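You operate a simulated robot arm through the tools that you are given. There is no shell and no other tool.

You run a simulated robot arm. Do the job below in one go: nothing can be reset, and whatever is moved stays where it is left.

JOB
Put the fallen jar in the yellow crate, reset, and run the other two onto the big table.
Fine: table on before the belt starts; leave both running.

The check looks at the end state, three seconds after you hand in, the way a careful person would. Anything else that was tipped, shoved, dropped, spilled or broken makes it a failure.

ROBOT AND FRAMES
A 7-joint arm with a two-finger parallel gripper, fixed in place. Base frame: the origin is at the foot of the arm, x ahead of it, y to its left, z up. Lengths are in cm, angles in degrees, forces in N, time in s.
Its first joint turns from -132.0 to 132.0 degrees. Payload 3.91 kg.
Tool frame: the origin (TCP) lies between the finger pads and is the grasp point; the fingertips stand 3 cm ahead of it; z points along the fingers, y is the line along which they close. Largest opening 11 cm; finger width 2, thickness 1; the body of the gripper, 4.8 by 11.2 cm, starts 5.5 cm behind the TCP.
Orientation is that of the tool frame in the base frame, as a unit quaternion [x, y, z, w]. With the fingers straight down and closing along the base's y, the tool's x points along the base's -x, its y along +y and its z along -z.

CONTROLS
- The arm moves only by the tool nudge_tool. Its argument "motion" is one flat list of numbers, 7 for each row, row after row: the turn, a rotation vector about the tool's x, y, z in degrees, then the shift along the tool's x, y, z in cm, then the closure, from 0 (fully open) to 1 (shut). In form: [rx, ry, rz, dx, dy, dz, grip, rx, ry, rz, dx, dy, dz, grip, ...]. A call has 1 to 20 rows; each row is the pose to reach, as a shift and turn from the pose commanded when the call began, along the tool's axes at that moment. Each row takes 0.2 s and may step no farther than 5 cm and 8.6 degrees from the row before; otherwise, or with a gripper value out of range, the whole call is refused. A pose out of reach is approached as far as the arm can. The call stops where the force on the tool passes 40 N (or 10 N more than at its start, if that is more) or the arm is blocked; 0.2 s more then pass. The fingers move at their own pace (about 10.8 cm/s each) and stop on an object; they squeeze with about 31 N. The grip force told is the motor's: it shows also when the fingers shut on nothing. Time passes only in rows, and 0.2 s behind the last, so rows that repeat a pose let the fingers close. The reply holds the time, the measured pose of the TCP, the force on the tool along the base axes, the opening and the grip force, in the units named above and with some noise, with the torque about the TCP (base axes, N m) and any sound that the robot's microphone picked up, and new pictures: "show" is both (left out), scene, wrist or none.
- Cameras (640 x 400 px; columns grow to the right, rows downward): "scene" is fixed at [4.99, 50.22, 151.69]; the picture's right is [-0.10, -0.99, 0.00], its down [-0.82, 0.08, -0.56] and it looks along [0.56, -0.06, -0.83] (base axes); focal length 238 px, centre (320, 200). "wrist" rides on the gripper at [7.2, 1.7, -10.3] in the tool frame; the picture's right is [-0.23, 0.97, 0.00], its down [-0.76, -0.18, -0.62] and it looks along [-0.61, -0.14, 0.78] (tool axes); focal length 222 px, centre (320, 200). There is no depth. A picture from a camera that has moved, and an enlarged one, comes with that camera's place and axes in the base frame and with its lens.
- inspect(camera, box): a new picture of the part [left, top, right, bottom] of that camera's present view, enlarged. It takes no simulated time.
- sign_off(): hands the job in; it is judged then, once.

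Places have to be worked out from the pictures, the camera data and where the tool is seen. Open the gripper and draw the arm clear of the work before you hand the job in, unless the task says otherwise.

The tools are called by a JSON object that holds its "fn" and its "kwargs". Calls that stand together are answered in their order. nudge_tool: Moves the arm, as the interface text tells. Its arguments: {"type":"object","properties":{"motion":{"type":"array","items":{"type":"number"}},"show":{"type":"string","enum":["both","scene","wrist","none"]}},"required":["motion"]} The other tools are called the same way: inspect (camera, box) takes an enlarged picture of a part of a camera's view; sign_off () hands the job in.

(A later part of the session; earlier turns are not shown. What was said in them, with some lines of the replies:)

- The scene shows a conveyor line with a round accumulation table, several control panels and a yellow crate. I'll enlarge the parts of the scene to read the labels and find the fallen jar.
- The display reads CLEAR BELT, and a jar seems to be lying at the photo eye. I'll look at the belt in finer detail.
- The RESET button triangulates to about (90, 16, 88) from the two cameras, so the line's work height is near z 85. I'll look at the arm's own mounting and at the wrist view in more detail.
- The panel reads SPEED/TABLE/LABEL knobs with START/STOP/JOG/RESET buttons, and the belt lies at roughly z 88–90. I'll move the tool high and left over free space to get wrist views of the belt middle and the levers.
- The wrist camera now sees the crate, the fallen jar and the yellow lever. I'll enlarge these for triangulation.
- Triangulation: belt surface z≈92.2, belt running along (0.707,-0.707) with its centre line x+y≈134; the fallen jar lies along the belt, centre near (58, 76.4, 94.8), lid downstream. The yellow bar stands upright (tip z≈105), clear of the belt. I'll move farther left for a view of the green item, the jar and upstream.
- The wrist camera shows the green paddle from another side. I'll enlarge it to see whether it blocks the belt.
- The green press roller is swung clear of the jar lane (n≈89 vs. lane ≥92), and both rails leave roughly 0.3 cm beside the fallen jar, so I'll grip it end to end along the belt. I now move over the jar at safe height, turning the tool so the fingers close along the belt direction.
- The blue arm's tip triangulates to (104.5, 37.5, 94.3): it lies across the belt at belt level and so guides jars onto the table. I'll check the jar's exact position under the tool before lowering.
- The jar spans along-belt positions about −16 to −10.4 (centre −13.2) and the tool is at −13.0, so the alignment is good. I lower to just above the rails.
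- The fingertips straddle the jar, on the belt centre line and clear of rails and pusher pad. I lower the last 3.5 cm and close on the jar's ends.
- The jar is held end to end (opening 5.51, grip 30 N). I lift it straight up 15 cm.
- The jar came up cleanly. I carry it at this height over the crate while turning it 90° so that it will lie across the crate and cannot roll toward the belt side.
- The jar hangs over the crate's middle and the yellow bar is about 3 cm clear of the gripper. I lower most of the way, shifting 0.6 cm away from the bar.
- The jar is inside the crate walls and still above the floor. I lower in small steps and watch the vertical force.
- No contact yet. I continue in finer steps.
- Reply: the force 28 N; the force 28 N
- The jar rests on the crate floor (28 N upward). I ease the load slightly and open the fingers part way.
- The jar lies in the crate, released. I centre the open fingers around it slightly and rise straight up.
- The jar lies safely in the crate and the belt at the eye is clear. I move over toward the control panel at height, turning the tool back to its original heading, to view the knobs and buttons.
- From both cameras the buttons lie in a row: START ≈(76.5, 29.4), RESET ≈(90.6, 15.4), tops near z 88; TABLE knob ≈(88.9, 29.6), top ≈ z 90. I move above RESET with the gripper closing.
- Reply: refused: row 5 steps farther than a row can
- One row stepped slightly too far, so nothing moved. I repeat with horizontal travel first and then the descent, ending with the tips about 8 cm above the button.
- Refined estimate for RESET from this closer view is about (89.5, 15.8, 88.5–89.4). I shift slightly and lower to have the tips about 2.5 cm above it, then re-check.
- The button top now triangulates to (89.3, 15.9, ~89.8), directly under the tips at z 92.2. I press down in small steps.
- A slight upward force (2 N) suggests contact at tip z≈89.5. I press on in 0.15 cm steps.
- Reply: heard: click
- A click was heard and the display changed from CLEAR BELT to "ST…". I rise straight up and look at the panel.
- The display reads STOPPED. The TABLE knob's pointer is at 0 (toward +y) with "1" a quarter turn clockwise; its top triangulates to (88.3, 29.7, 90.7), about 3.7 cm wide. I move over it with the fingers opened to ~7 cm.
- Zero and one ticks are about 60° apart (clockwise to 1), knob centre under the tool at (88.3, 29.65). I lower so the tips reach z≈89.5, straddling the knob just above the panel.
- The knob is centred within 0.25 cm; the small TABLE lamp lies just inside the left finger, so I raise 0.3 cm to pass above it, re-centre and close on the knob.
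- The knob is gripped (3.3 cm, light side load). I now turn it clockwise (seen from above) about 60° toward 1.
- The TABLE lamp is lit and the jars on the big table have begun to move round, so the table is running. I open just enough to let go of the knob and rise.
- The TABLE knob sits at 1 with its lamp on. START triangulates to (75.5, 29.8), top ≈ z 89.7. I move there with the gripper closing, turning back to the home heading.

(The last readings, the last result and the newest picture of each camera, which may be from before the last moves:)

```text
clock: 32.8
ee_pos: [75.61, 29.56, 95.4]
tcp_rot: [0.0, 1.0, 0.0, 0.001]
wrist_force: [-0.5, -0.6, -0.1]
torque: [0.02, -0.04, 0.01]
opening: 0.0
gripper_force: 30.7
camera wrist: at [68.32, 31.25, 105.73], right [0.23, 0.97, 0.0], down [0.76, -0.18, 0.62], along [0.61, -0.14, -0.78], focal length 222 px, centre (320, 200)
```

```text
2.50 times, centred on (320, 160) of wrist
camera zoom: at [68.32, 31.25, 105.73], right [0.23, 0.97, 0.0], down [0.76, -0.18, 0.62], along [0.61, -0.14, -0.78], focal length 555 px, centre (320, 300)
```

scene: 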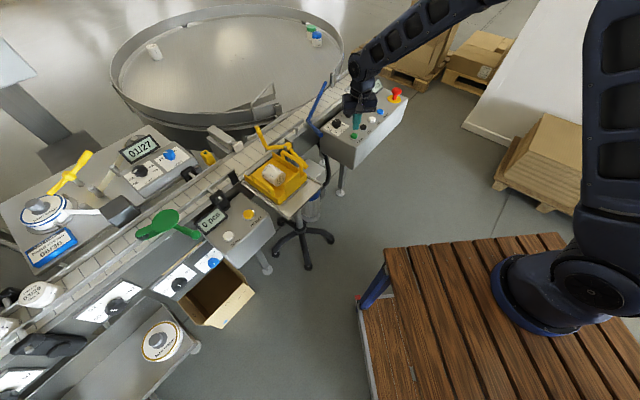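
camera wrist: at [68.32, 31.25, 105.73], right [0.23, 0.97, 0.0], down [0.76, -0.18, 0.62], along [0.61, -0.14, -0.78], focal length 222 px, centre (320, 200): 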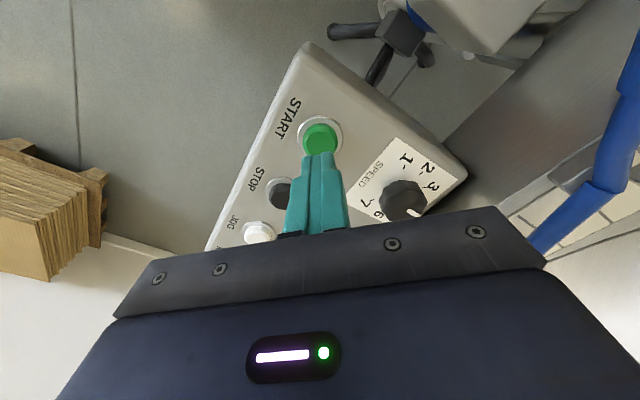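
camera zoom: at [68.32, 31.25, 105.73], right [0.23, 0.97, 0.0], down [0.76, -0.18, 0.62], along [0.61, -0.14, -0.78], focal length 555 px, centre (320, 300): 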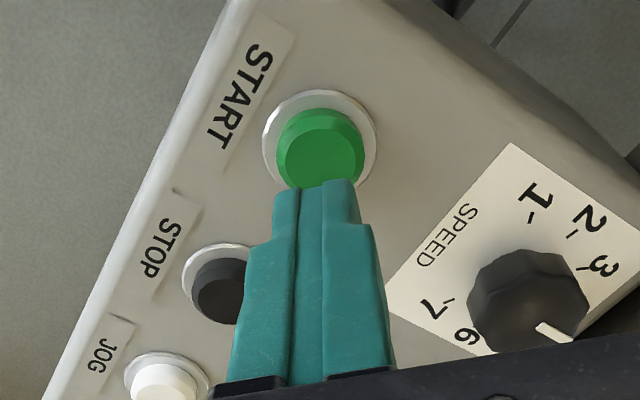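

The tool sits over START just as it did over RESET before pressing, the STOP button being clear of the tips. I press START in small steps down to the depth at which RESET clicked.

{"fn": "nudge_tool", "kwargs": {"motion": [0, 0, 0, 0.15, 0.15, 1, 1, 0, 0, 0, 0.15, 0.15, 2, 1, 0, 0, 0, 0.15, 0.15, 2.6, 1, 0, 0, 0, 0.15, 0.15, 2.9, 1, 0, 0, 0, 0.15, 0.15, 3.1, 1, 0, 0, 0, 0.15, 0.15, 3.25, 1], "show": "scene"}}

{"fn": "inspect", "kwargs": {"camera": "scene", "box": [310, 80, 400, 150]}}

```text
clock: 34.2
ee_pos: [75.39, 29.65, 92.09]
tcp_rot: [0.0, 1.0, 0.0, 0.0]
wrist_force: [2.9, -1.0, 4.1]
torque: [-0.03, -0.04, -0.03]
opening: 0.0
gripper_force: 31.1
heard: click
```

scene: 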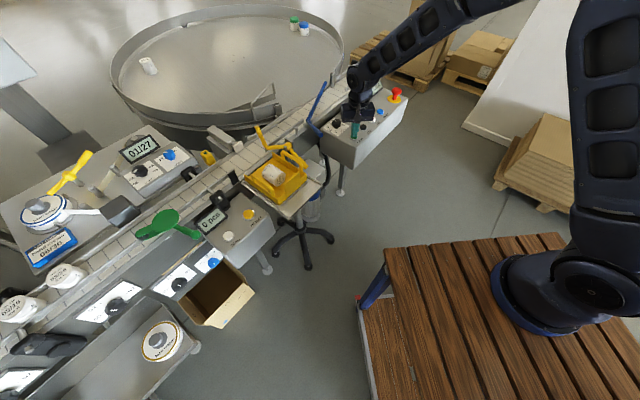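

```text
5.71 times, centred on (355, 115) of scene
camera zoom: at [4.99, 50.22, 151.69], right [-0.1, -0.99, 0.0], down [-0.82, 0.08, -0.56], along [0.56, -0.06, -0.83], focal length 1358 px, centre (120, 686)
```

zoom: 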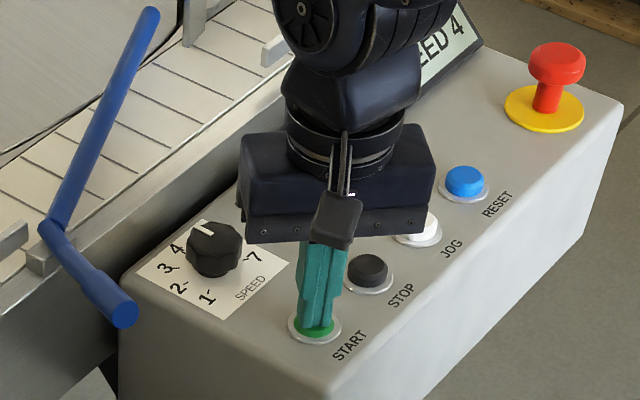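

Click heard, display shows SPEED 4, and the two jars are moving. I lift off and hover above STOP in case anything goes wrong, watching the jars.

{"fn": "nudge_tool", "kwargs": {"motion": [0, 0, 0, 0, 0, -2, 1, 0, 0, 0, 0, 0, -5, 1, 0, 0, 0, -2.3, -2.3, -5, 1, 0, 0, 0, -4.6, -4.5, -5, 1], "show": "scene"}}

{"fn": "inspect", "kwargs": {"camera": "scene", "box": [0, 180, 220, 330]}}

```text
clock: 35.2
ee_pos: [79.91, 25.26, 97.04]
tcp_rot: [0.0, 1.0, 0.0, 0.0]
wrist_force: [-0.6, 0.4, -0.9]
torque: [-0.02, -0.03, -0.03]
opening: 0.0
gripper_force: 31.1
```

scene: 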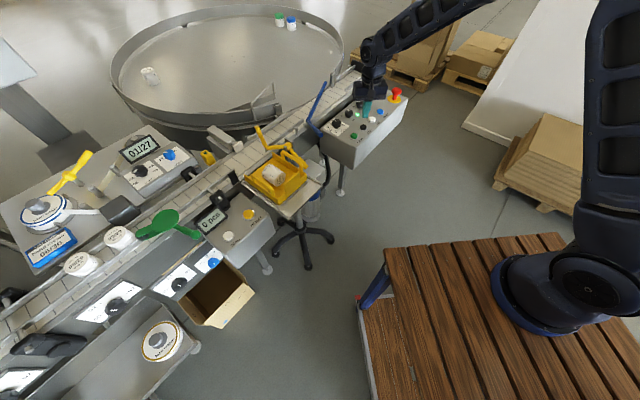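

```text
2.67 times, centred on (110, 255) of scene
camera zoom: at [4.99, 50.22, 151.69], right [-0.1, -0.99, 0.0], down [-0.82, 0.08, -0.56], along [0.56, -0.06, -0.83], focal length 634 px, centre (880, 53)
```

zoom: 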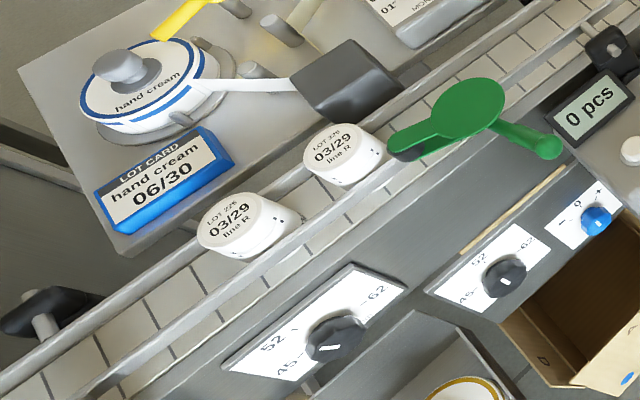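

The jars stand upright and near the green press arm. I wait 0.4 s at a time, watching that they pass it.

{"fn": "nudge_tool", "kwargs": {"motion": [0, 0, 0, 0, 0, 0, 1], "show": "none"}}

{"fn": "inspect", "kwargs": {"camera": "scene", "box": [60, 180, 220, 290]}}

```text
clock: 35.6
ee_pos: [79.88, 25.17, 97.04]
tcp_rot: [0.0, 1.0, 0.0, 0.0]
wrist_force: [0.2, 0.7, 0.2]
torque: [0.04, 0.01, 0.04]
opening: 0.0
gripper_force: 30.7
```

```text
3.64 times, centred on (140, 235) of scene
camera zoom: at [4.99, 50.22, 151.69], right [-0.1, -0.99, 0.0], down [-0.82, 0.08, -0.56], along [0.56, -0.06, -0.83], focal length 864 px, centre (974, 73)
```

zoom: 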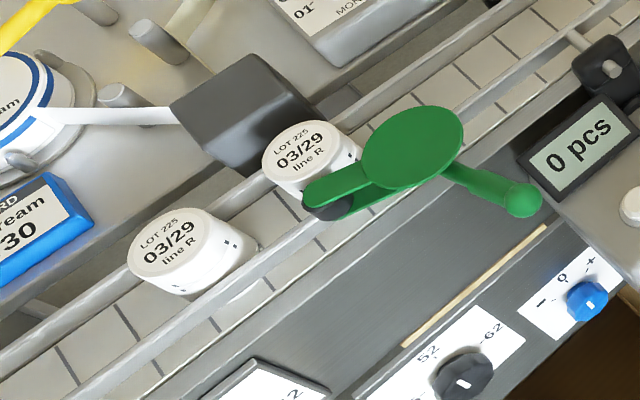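

The first jar is passing beside the roller. I wait a further step and check again.

{"fn": "nudge_tool", "kwargs": {"motion": [0, 0, 0, 0, 0, 0, 1], "show": "none"}}

{"fn": "inspect", "kwargs": {"camera": "scene", "box": [60, 160, 220, 270]}}

```text
clock: 36.0
ee_pos: [80.04, 25.18, 97.04]
tcp_rot: [0.0, 1.0, 0.0, 0.0]
wrist_force: [0.2, -0.2, 0.0]
torque: [0.01, 0.02, 0.0]
opening: 0.0
gripper_force: 30.7
```

```text
3.64 times, centred on (140, 215) of scene
camera zoom: at [4.99, 50.22, 151.69], right [-0.1, -0.99, 0.0], down [-0.82, 0.08, -0.56], along [0.56, -0.06, -0.83], focal length 864 px, centre (974, 146)
```

zoom: 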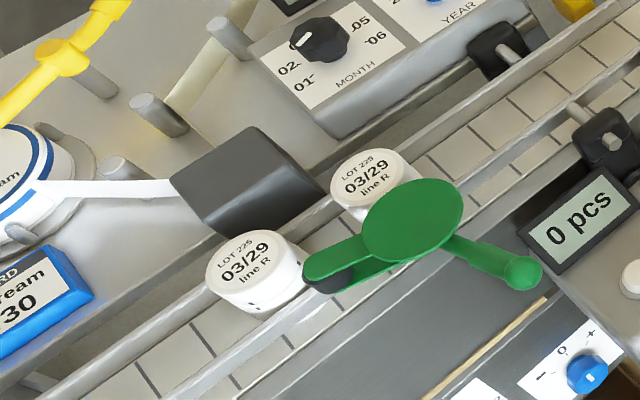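

The first jar is past the roller and both stand upright. I keep watching, 0.4–0.6 s at a time.

{"fn": "nudge_tool", "kwargs": {"motion": [0, 0, 0, 0, 0, 0, 1, 0, 0, 0, 0, 0, 0, 1], "show": "none"}}

{"fn": "inspect", "kwargs": {"camera": "scene", "box": [100, 120, 280, 250]}}

```text
clock: 36.6
ee_pos: [79.86, 25.19, 97.12]
tcp_rot: [0.0, 1.0, 0.0, 0.0]
wrist_force: [-0.7, 0.3, -0.1]
torque: [0.0, -0.02, -0.01]
opening: 0.0
gripper_force: 30.8
```

```text
3.08 times, centred on (190, 185) of scene
camera zoom: at [4.99, 50.22, 151.69], right [-0.1, -0.99, 0.0], down [-0.82, 0.08, -0.56], along [0.56, -0.06, -0.83], focal length 731 px, centre (720, 246)
```

zoom: 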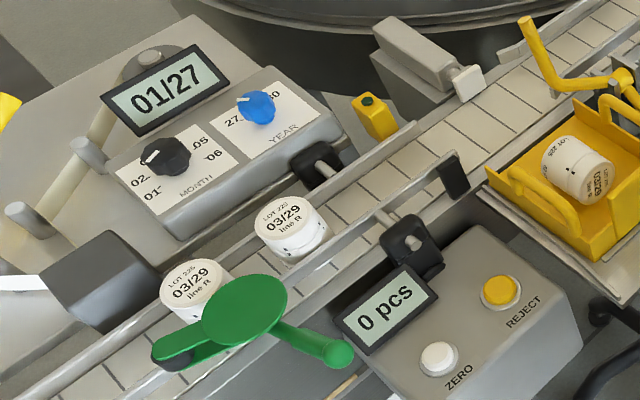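

Both jars pass the labeller upright. I keep waiting and watching, the tool still above STOP.

{"fn": "nudge_tool", "kwargs": {"motion": [0, 0, 0, 0, 0, 0, 1, 0, 0, 0, 0, 0, 0, 1, 0, 0, 0, 0, 0, 0, 1], "show": "scene"}}

{"fn": "inspect", "kwargs": {"camera": "scene", "box": [160, 80, 340, 210]}}

```text
clock: 37.4
ee_pos: [79.88, 25.18, 97.11]
tcp_rot: [0.0, 1.0, 0.0, 0.0]
wrist_force: [-0.4, -0.3, -0.8]
torque: [0.0, 0.02, -0.01]
opening: 0.02
gripper_force: 31.6
```

scene: 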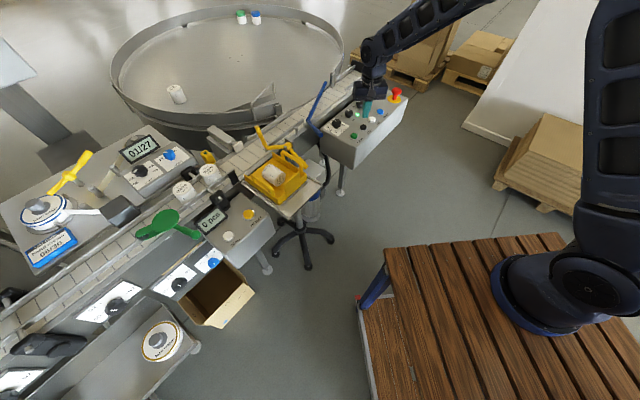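

```text
3.08 times, centred on (250, 145) of scene
camera zoom: at [4.99, 50.22, 151.69], right [-0.1, -0.99, 0.0], down [-0.82, 0.08, -0.56], along [0.56, -0.06, -0.83], focal length 731 px, centre (535, 369)
```

zoom: 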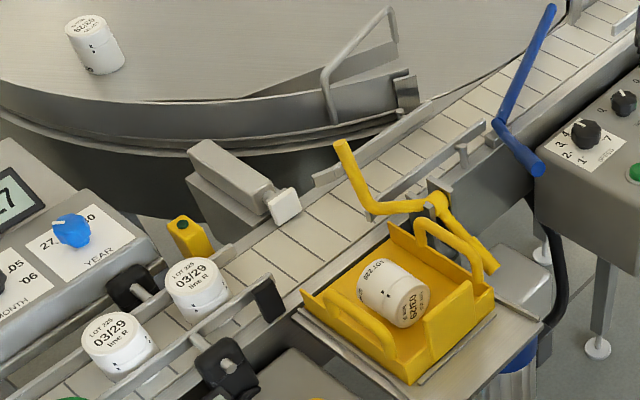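

The jars approach the photo eye, standing and on the belt's centre. I go on in short waits.

{"fn": "nudge_tool", "kwargs": {"motion": [0, 0, 0, 0, 0, 0, 1, 0, 0, 0, 0, 0, 0, 1], "show": "none"}}

{"fn": "inspect", "kwargs": {"camera": "scene", "box": [160, 70, 340, 200]}}

```text
clock: 38.0
ee_pos: [79.98, 25.15, 97.13]
tcp_rot: [0.0, 1.0, 0.0, 0.0]
wrist_force: [-0.5, 0.4, 0.7]
torque: [0.01, 0.01, -0.04]
opening: 0.01
gripper_force: 31.0
```

```text
3.08 times, centred on (250, 135) of scene
camera zoom: at [4.99, 50.22, 151.69], right [-0.1, -0.99, 0.0], down [-0.82, 0.08, -0.56], along [0.56, -0.06, -0.83], focal length 731 px, centre (535, 400)
```

zoom: 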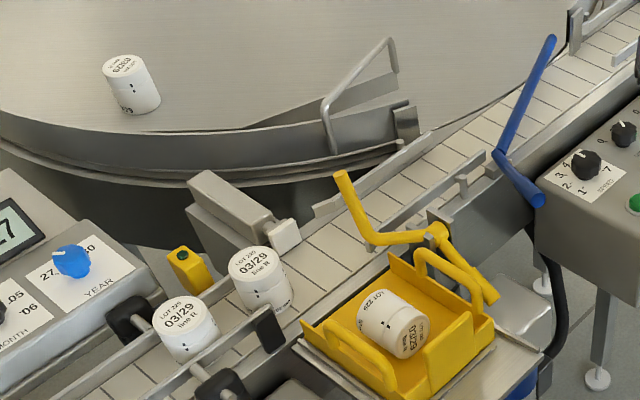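

The first jar goes past the eye upright. Continuing.

{"fn": "nudge_tool", "kwargs": {"motion": [0, 0, 0, 0, 0, 0, 1, 0, 0, 0, 0, 0, 0, 1], "show": "none"}}

{"fn": "inspect", "kwargs": {"camera": "scene", "box": [180, 60, 360, 190]}}

```text
clock: 38.6
ee_pos: [79.83, 25.23, 97.17]
tcp_rot: [0.001, 1.0, 0.0, -0.001]
wrist_force: [-0.2, -0.1, 0.0]
torque: [0.02, -0.03, 0.0]
opening: 0.01
gripper_force: 31.1
```

```text
3.08 times, centred on (270, 125) of scene
camera zoom: at [4.99, 50.22, 151.69], right [-0.1, -0.99, 0.0], down [-0.82, 0.08, -0.56], along [0.56, -0.06, -0.83], focal length 731 px, centre (474, 431)
```

zoom: 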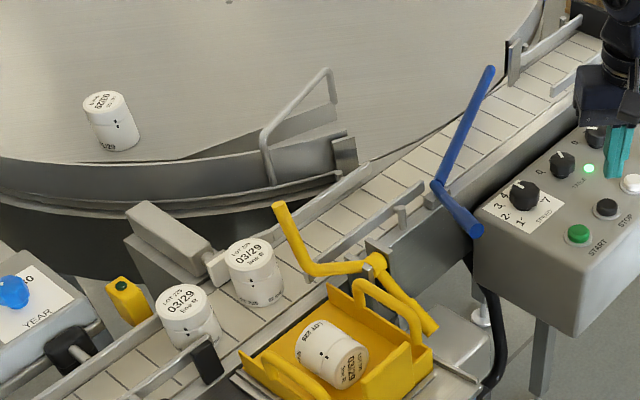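

The first jar now passes the pusher pad. Continuing to watch it enter the next rails.

{"fn": "nudge_tool", "kwargs": {"motion": [0, 0, 0, 0, 0, 0, 1], "show": "none"}}

{"fn": "inspect", "kwargs": {"camera": "scene", "box": [200, 60, 360, 170]}}

```text
clock: 39.0
ee_pos: [79.96, 25.3, 97.17]
tcp_rot: [0.0, 1.0, 0.0, 0.0]
wrist_force: [0.3, -0.7, 0.2]
torque: [-0.01, 0.0, -0.01]
opening: 0.01
gripper_force: 30.9
```

```text
3.64 times, centred on (280, 115) of scene
camera zoom: at [4.99, 50.22, 151.69], right [-0.1, -0.99, 0.0], down [-0.82, 0.08, -0.56], along [0.56, -0.06, -0.83], focal length 864 px, centre (466, 509)
```

zoom: 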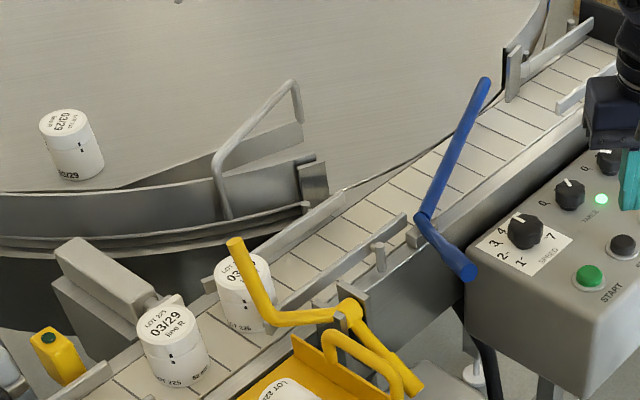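

It enters the next rails and passes behind the raised yellow bar. Continuing.

{"fn": "nudge_tool", "kwargs": {"motion": [0, 0, 0, 0, 0, 0, 1, 0, 0, 0, 0, 0, 0, 1], "show": "none"}}

{"fn": "inspect", "kwargs": {"camera": "scene", "box": [200, 60, 360, 170]}}

```text
clock: 39.6
ee_pos: [80.01, 25.09, 97.18]
tcp_rot: [0.0, 1.0, 0.001, 0.0]
wrist_force: [-0.2, 0.1, 0.5]
torque: [0.0, 0.01, 0.0]
opening: 0.0
gripper_force: 31.5
```

```text
3.64 times, centred on (280, 115) of scene
camera zoom: at [4.99, 50.22, 151.69], right [-0.1, -0.99, 0.0], down [-0.82, 0.08, -0.56], along [0.56, -0.06, -0.83], focal length 864 px, centre (466, 509)
```

zoom: 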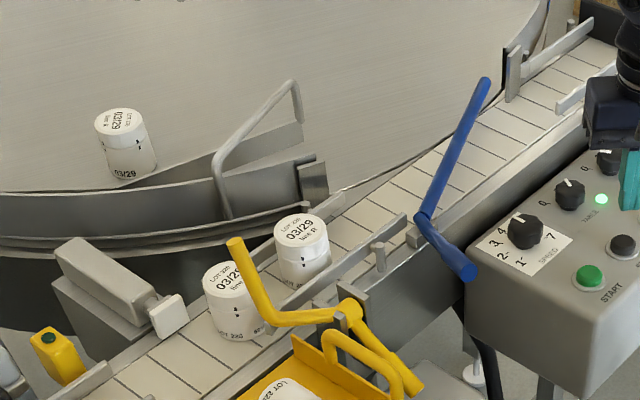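

Both jars are between the rails before the blue diverter; the older table jar is being led inward by the deflector. Continuing in short steps.

{"fn": "nudge_tool", "kwargs": {"motion": [0, 0, 0, 0, 0, 0, 1, 0, 0, 0, 0, 0, 0, 1], "show": "none"}}

{"fn": "inspect", "kwargs": {"camera": "scene", "box": [220, 50, 380, 160]}}

```text
clock: 40.2
ee_pos: [80.0, 25.28, 97.08]
tcp_rot: [0.0, 1.0, -0.001, 0.0]
wrist_force: [-0.3, 0.0, -0.3]
torque: [0.03, 0.02, 0.0]
opening: 0.02
gripper_force: 31.5
```

```text
3.64 times, centred on (300, 105) of scene
camera zoom: at [4.99, 50.22, 151.69], right [-0.1, -0.99, 0.0], down [-0.82, 0.08, -0.56], along [0.56, -0.06, -0.83], focal length 864 px, centre (393, 546)
```

zoom: 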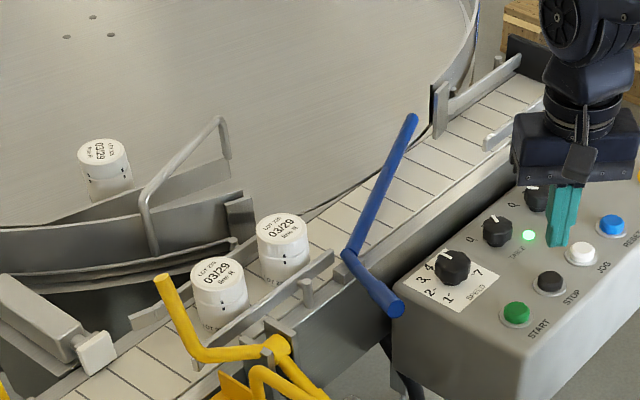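

Good so far; the lead jar nears the diverter. Continuing.

{"fn": "nudge_tool", "kwargs": {"motion": [0, 0, 0, 0, 0, 0, 1, 0, 0, 0, 0, 0, 0, 1], "show": "none"}}

{"fn": "inspect", "kwargs": {"camera": "scene", "box": [220, 50, 380, 160]}}

```text
clock: 40.8
ee_pos: [79.88, 25.23, 97.08]
tcp_rot: [0.0, 1.0, -0.001, 0.0]
wrist_force: [0.1, 0.5, -0.1]
torque: [0.0, 0.01, 0.0]
opening: 0.0
gripper_force: 31.0
```

```text
3.64 times, centred on (300, 105) of scene
camera zoom: at [4.99, 50.22, 151.69], right [-0.1, -0.99, 0.0], down [-0.82, 0.08, -0.56], along [0.56, -0.06, -0.83], focal length 864 px, centre (393, 546)
```

zoom: 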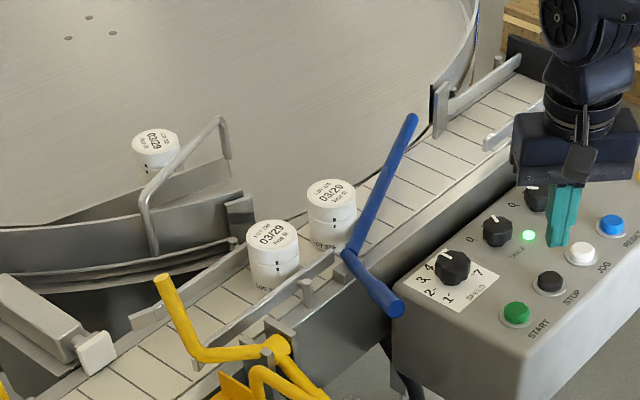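

The lead jar meets the blue diverter and starts to turn toward the table. Continuing.

{"fn": "nudge_tool", "kwargs": {"motion": [0, 0, 0, 0, 0, 0, 1, 0, 0, 0, 0, 0, 0, 1], "show": "none"}}

{"fn": "inspect", "kwargs": {"camera": "scene", "box": [220, 50, 380, 160]}}

```text
clock: 41.4
ee_pos: [80.01, 25.32, 97.15]
tcp_rot: [0.0, 1.0, 0.0, 0.001]
wrist_force: [-0.4, -0.3, 0.7]
torque: [-0.03, 0.0, 0.03]
opening: 0.0
gripper_force: 30.4
```

```text
3.64 times, centred on (300, 105) of scene
camera zoom: at [4.99, 50.22, 151.69], right [-0.1, -0.99, 0.0], down [-0.82, 0.08, -0.56], along [0.56, -0.06, -0.83], focal length 864 px, centre (393, 546)
```

zoom: 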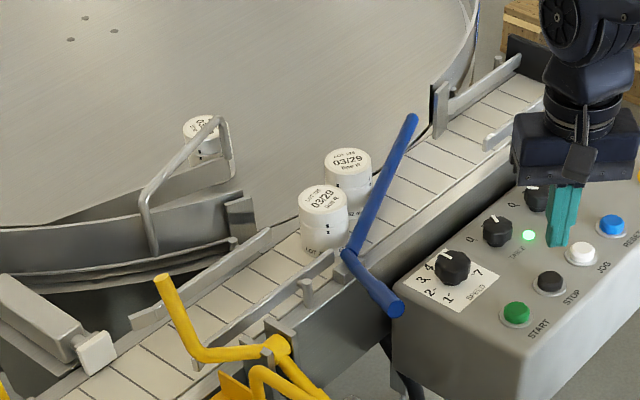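

The jars slide along the diverter onto the table, upright. Continuing.

{"fn": "nudge_tool", "kwargs": {"motion": [0, 0, 0, 0, 0, 0, 1, 0, 0, 0, 0, 0, 0, 1], "show": "none"}}

{"fn": "inspect", "kwargs": {"camera": "scene", "box": [240, 30, 400, 140]}}

```text
clock: 42.0
ee_pos: [79.9, 25.23, 97.13]
tcp_rot: [0.0, 1.0, 0.001, 0.0]
wrist_force: [0.2, 0.0, -0.4]
torque: [-0.01, 0.04, 0.02]
opening: 0.0
gripper_force: 31.1
```

```text
3.64 times, centred on (320, 85) of scene
camera zoom: at [4.99, 50.22, 151.69], right [-0.1, -0.99, 0.0], down [-0.82, 0.08, -0.56], along [0.56, -0.06, -0.83], focal length 864 px, centre (320, 618)
```

zoom: 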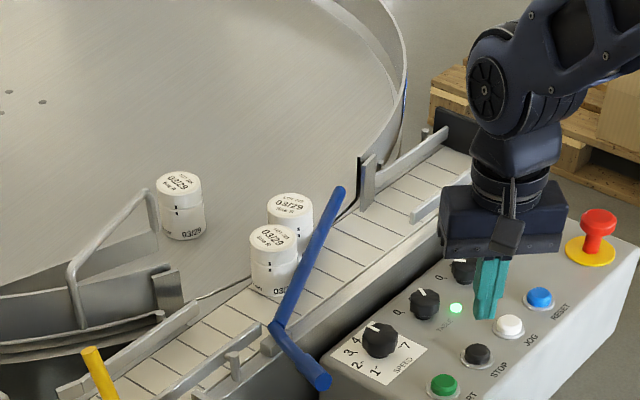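

Going well; all jars still stand. I keep watching.

{"fn": "nudge_tool", "kwargs": {"motion": [0, 0, 0, 0, 0, 0, 1, 0, 0, 0, 0, 0, 0, 1, 0, 0, 0, 0, 0, 0, 1], "show": "none"}}

{"fn": "inspect", "kwargs": {"camera": "scene", "box": [240, 20, 400, 130]}}

```text
clock: 42.8
ee_pos: [79.85, 25.23, 97.16]
tcp_rot: [0.0, 1.0, 0.0, 0.0]
wrist_force: [-0.7, -0.6, -0.1]
torque: [0.01, 0.0, 0.01]
opening: 0.03
gripper_force: 31.2
```

```text
3.64 times, centred on (320, 75) of scene
camera zoom: at [4.99, 50.22, 151.69], right [-0.1, -0.99, 0.0], down [-0.82, 0.08, -0.56], along [0.56, -0.06, -0.83], focal length 864 px, centre (320, 654)
```

zoom: 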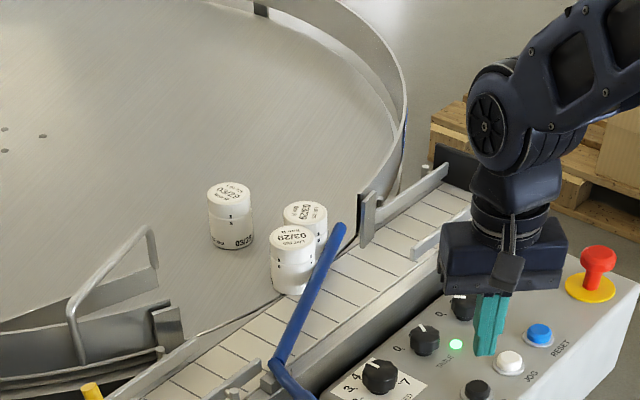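

Both jars are crossing onto the table edge. Continuing.

{"fn": "nudge_tool", "kwargs": {"motion": [0, 0, 0, 0, 0, 0, 1, 0, 0, 0, 0, 0, 0, 1, 0, 0, 0, 0, 0, 0, 1, 0, 0, 0, 0, 0, 0, 1], "show": "none"}}

{"fn": "inspect", "kwargs": {"camera": "scene", "box": [240, 20, 400, 130]}}

```text
clock: 43.8
ee_pos: [79.91, 25.2, 97.14]
tcp_rot: [0.0, 1.0, 0.0, 0.001]
wrist_force: [0.2, -0.1, 0.8]
torque: [0.02, 0.01, -0.01]
opening: 0.01
gripper_force: 31.6
```

```text
3.64 times, centred on (320, 75) of scene
camera zoom: at [4.99, 50.22, 151.69], right [-0.1, -0.99, 0.0], down [-0.82, 0.08, -0.56], along [0.56, -0.06, -0.83], focal length 864 px, centre (320, 654)
```

zoom: 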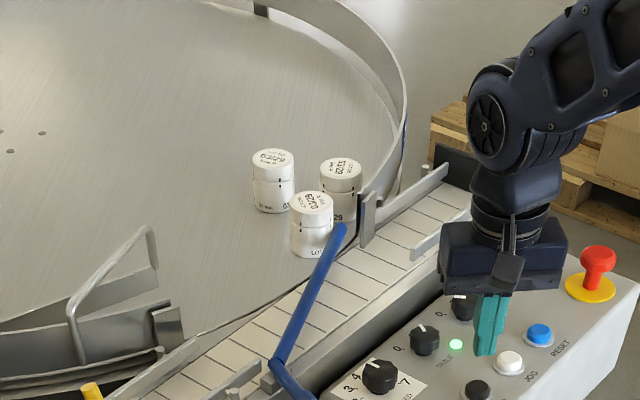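

Both jars are on the table now, the second just leaving the diverter's tip. I wait until they are clear and meanwhile rise away from the panel.

{"fn": "nudge_tool", "kwargs": {"motion": [0, 0, 0, 0, 0, -3, 1, 0, 0, 0, 0, 0, -7, 1, 0, 0, 0, 0, 0, -11, 0.8, 0, 0, 0, 3, -2, -14, 0.5, 0, 0, 0, 7, -4, -15, 0.2, 0, 0, 0, 11, -6, -16, 0, 0, 0, 0, 15, -8, -17, 0], "show": "scene"}}

{"fn": "inspect", "kwargs": {"camera": "scene", "box": [240, 0, 400, 110]}}

```text
clock: 45.4
ee_pos: [64.95, 17.12, 113.81]
tcp_rot: [0.0, 1.0, 0.0, -0.001]
wrist_force: [-0.6, -0.1, -1.2]
torque: [-0.02, 0.04, -0.01]
opening: 10.99
gripper_force: 0.1
```

scene: 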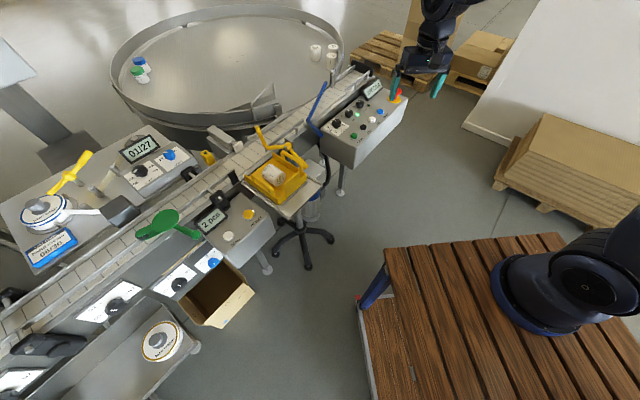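

```text
3.64 times, centred on (320, 55) of scene
camera zoom: at [4.99, 50.22, 151.69], right [-0.1, -0.99, 0.0], down [-0.82, 0.08, -0.56], along [0.56, -0.06, -0.83], focal length 864 px, centre (320, 727)
```

zoom: 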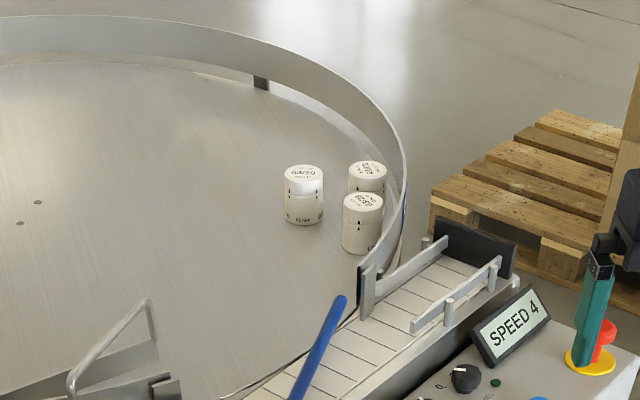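

All three white jars stand on the turning table, the counter shows 2 pcs, and the belt runs at SPEED 4. I watch a few more seconds, arm clear, to be sure nothing tips on the table.

{"fn": "nudge_tool", "kwargs": {"motion": [0, 0, 0, 3, 0, -2, 0, 0, 0, 0, 5, 0, -3, 0, 0, 0, 0, 5, 0, -3, 0, 0, 0, 0, 5, 0, -3, 0, 0, 0, 0, 5, 0, -3, 0, 0, 0, 0, 5, 0, -3, 0, 0, 0, 0, 5, 0, -3, 0, 0, 0, 0, 5, 0, -3, 0, 0, 0, 0, 5, 0, -3, 0, 0, 0, 0, 5, 0, -3, 0, 0, 0, 0, 5, 0, -3, 0, 0, 0, 0, 5, 0, -3, 0, 0, 0, 0, 5, 0, -3, 0, 0, 0, 0, 5, 0, -3, 0, 0, 0, 0, 5, 0, -3, 0], "show": "scene"}}

{"fn": "inspect", "kwargs": {"camera": "scene", "box": [100, 0, 360, 160]}}

{"fn": "inspect", "kwargs": {"camera": "scene", "box": [180, 110, 420, 260]}}

```text
clock: 48.6
ee_pos: [60.05, 17.17, 116.88]
tcp_rot: [0.0, 1.0, 0.0, -0.001]
wrist_force: [-0.1, -0.5, 1.1]
torque: [0.01, -0.01, 0.01]
opening: 11.02
gripper_force: 0.0
```

scene: 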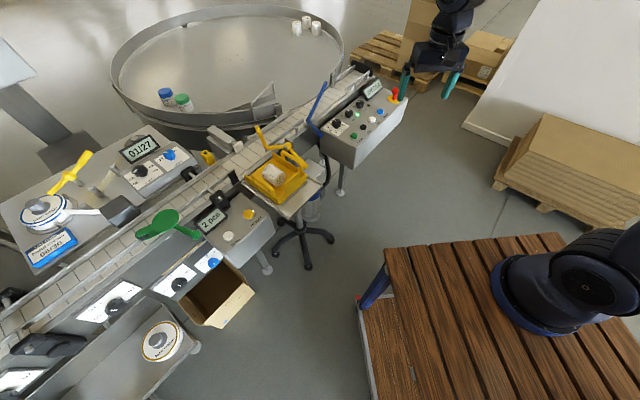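

```text
2.46 times, centred on (230, 80) of scene
camera zoom: at [4.99, 50.22, 151.69], right [-0.1, -0.99, 0.0], down [-0.82, 0.08, -0.56], along [0.56, -0.06, -0.83], focal length 585 px, centre (542, 495)
```

zoom: 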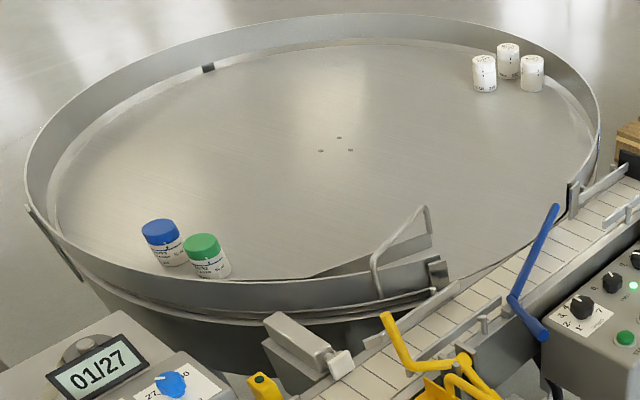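

```text
2.67 times, centred on (300, 185) of scene
camera zoom: at [4.99, 50.22, 151.69], right [-0.1, -0.99, 0.0], down [-0.82, 0.08, -0.56], along [0.56, -0.06, -0.83], focal length 634 px, centre (373, 240)
```

zoom: 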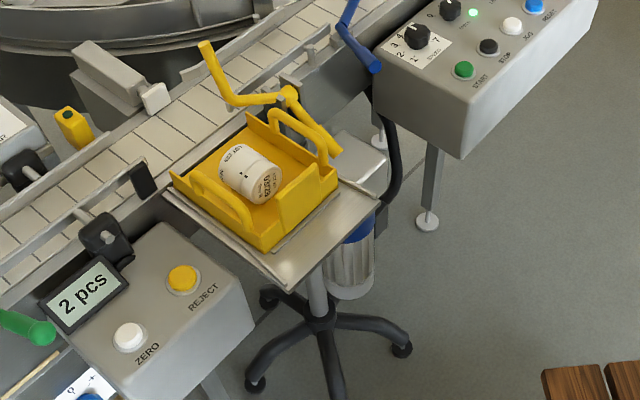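

The fallen jar lies in the crate, both jars stand on the turning table (2 pcs counted). Table and belt are running, nothing is tipped, and the arm is clear with the gripper open, so I hand in.

{"fn": "sign_off", "kwargs": {}}

```text
The job is handed in.
```

The job is done and handed in. The fallen jar is in the yellow crate, and the other two jars are standing on the big table.

- **Fallen jar:** I lifted it off the belt at the sensor and laid it on its side in the crate, turned so it can't roll out toward the belt.
- **Reset:** after I pressed RESET, the display changed from CLEAR BELT to STOPPED.
- **Table, then belt:** I turned TABLE to 1 and its lamp came on. I started the belt after that, and it read SPEED 4, the setting it already had.
- **The run:** I watched both jars from the start to the table. They stayed upright past the labeller, the sensor and the blue diverter, and the counter shows 2 pcs.

Both belt and table were still running at hand-in. The three jars already on the table were still standing. The arm is clear of the work with the gripper open.
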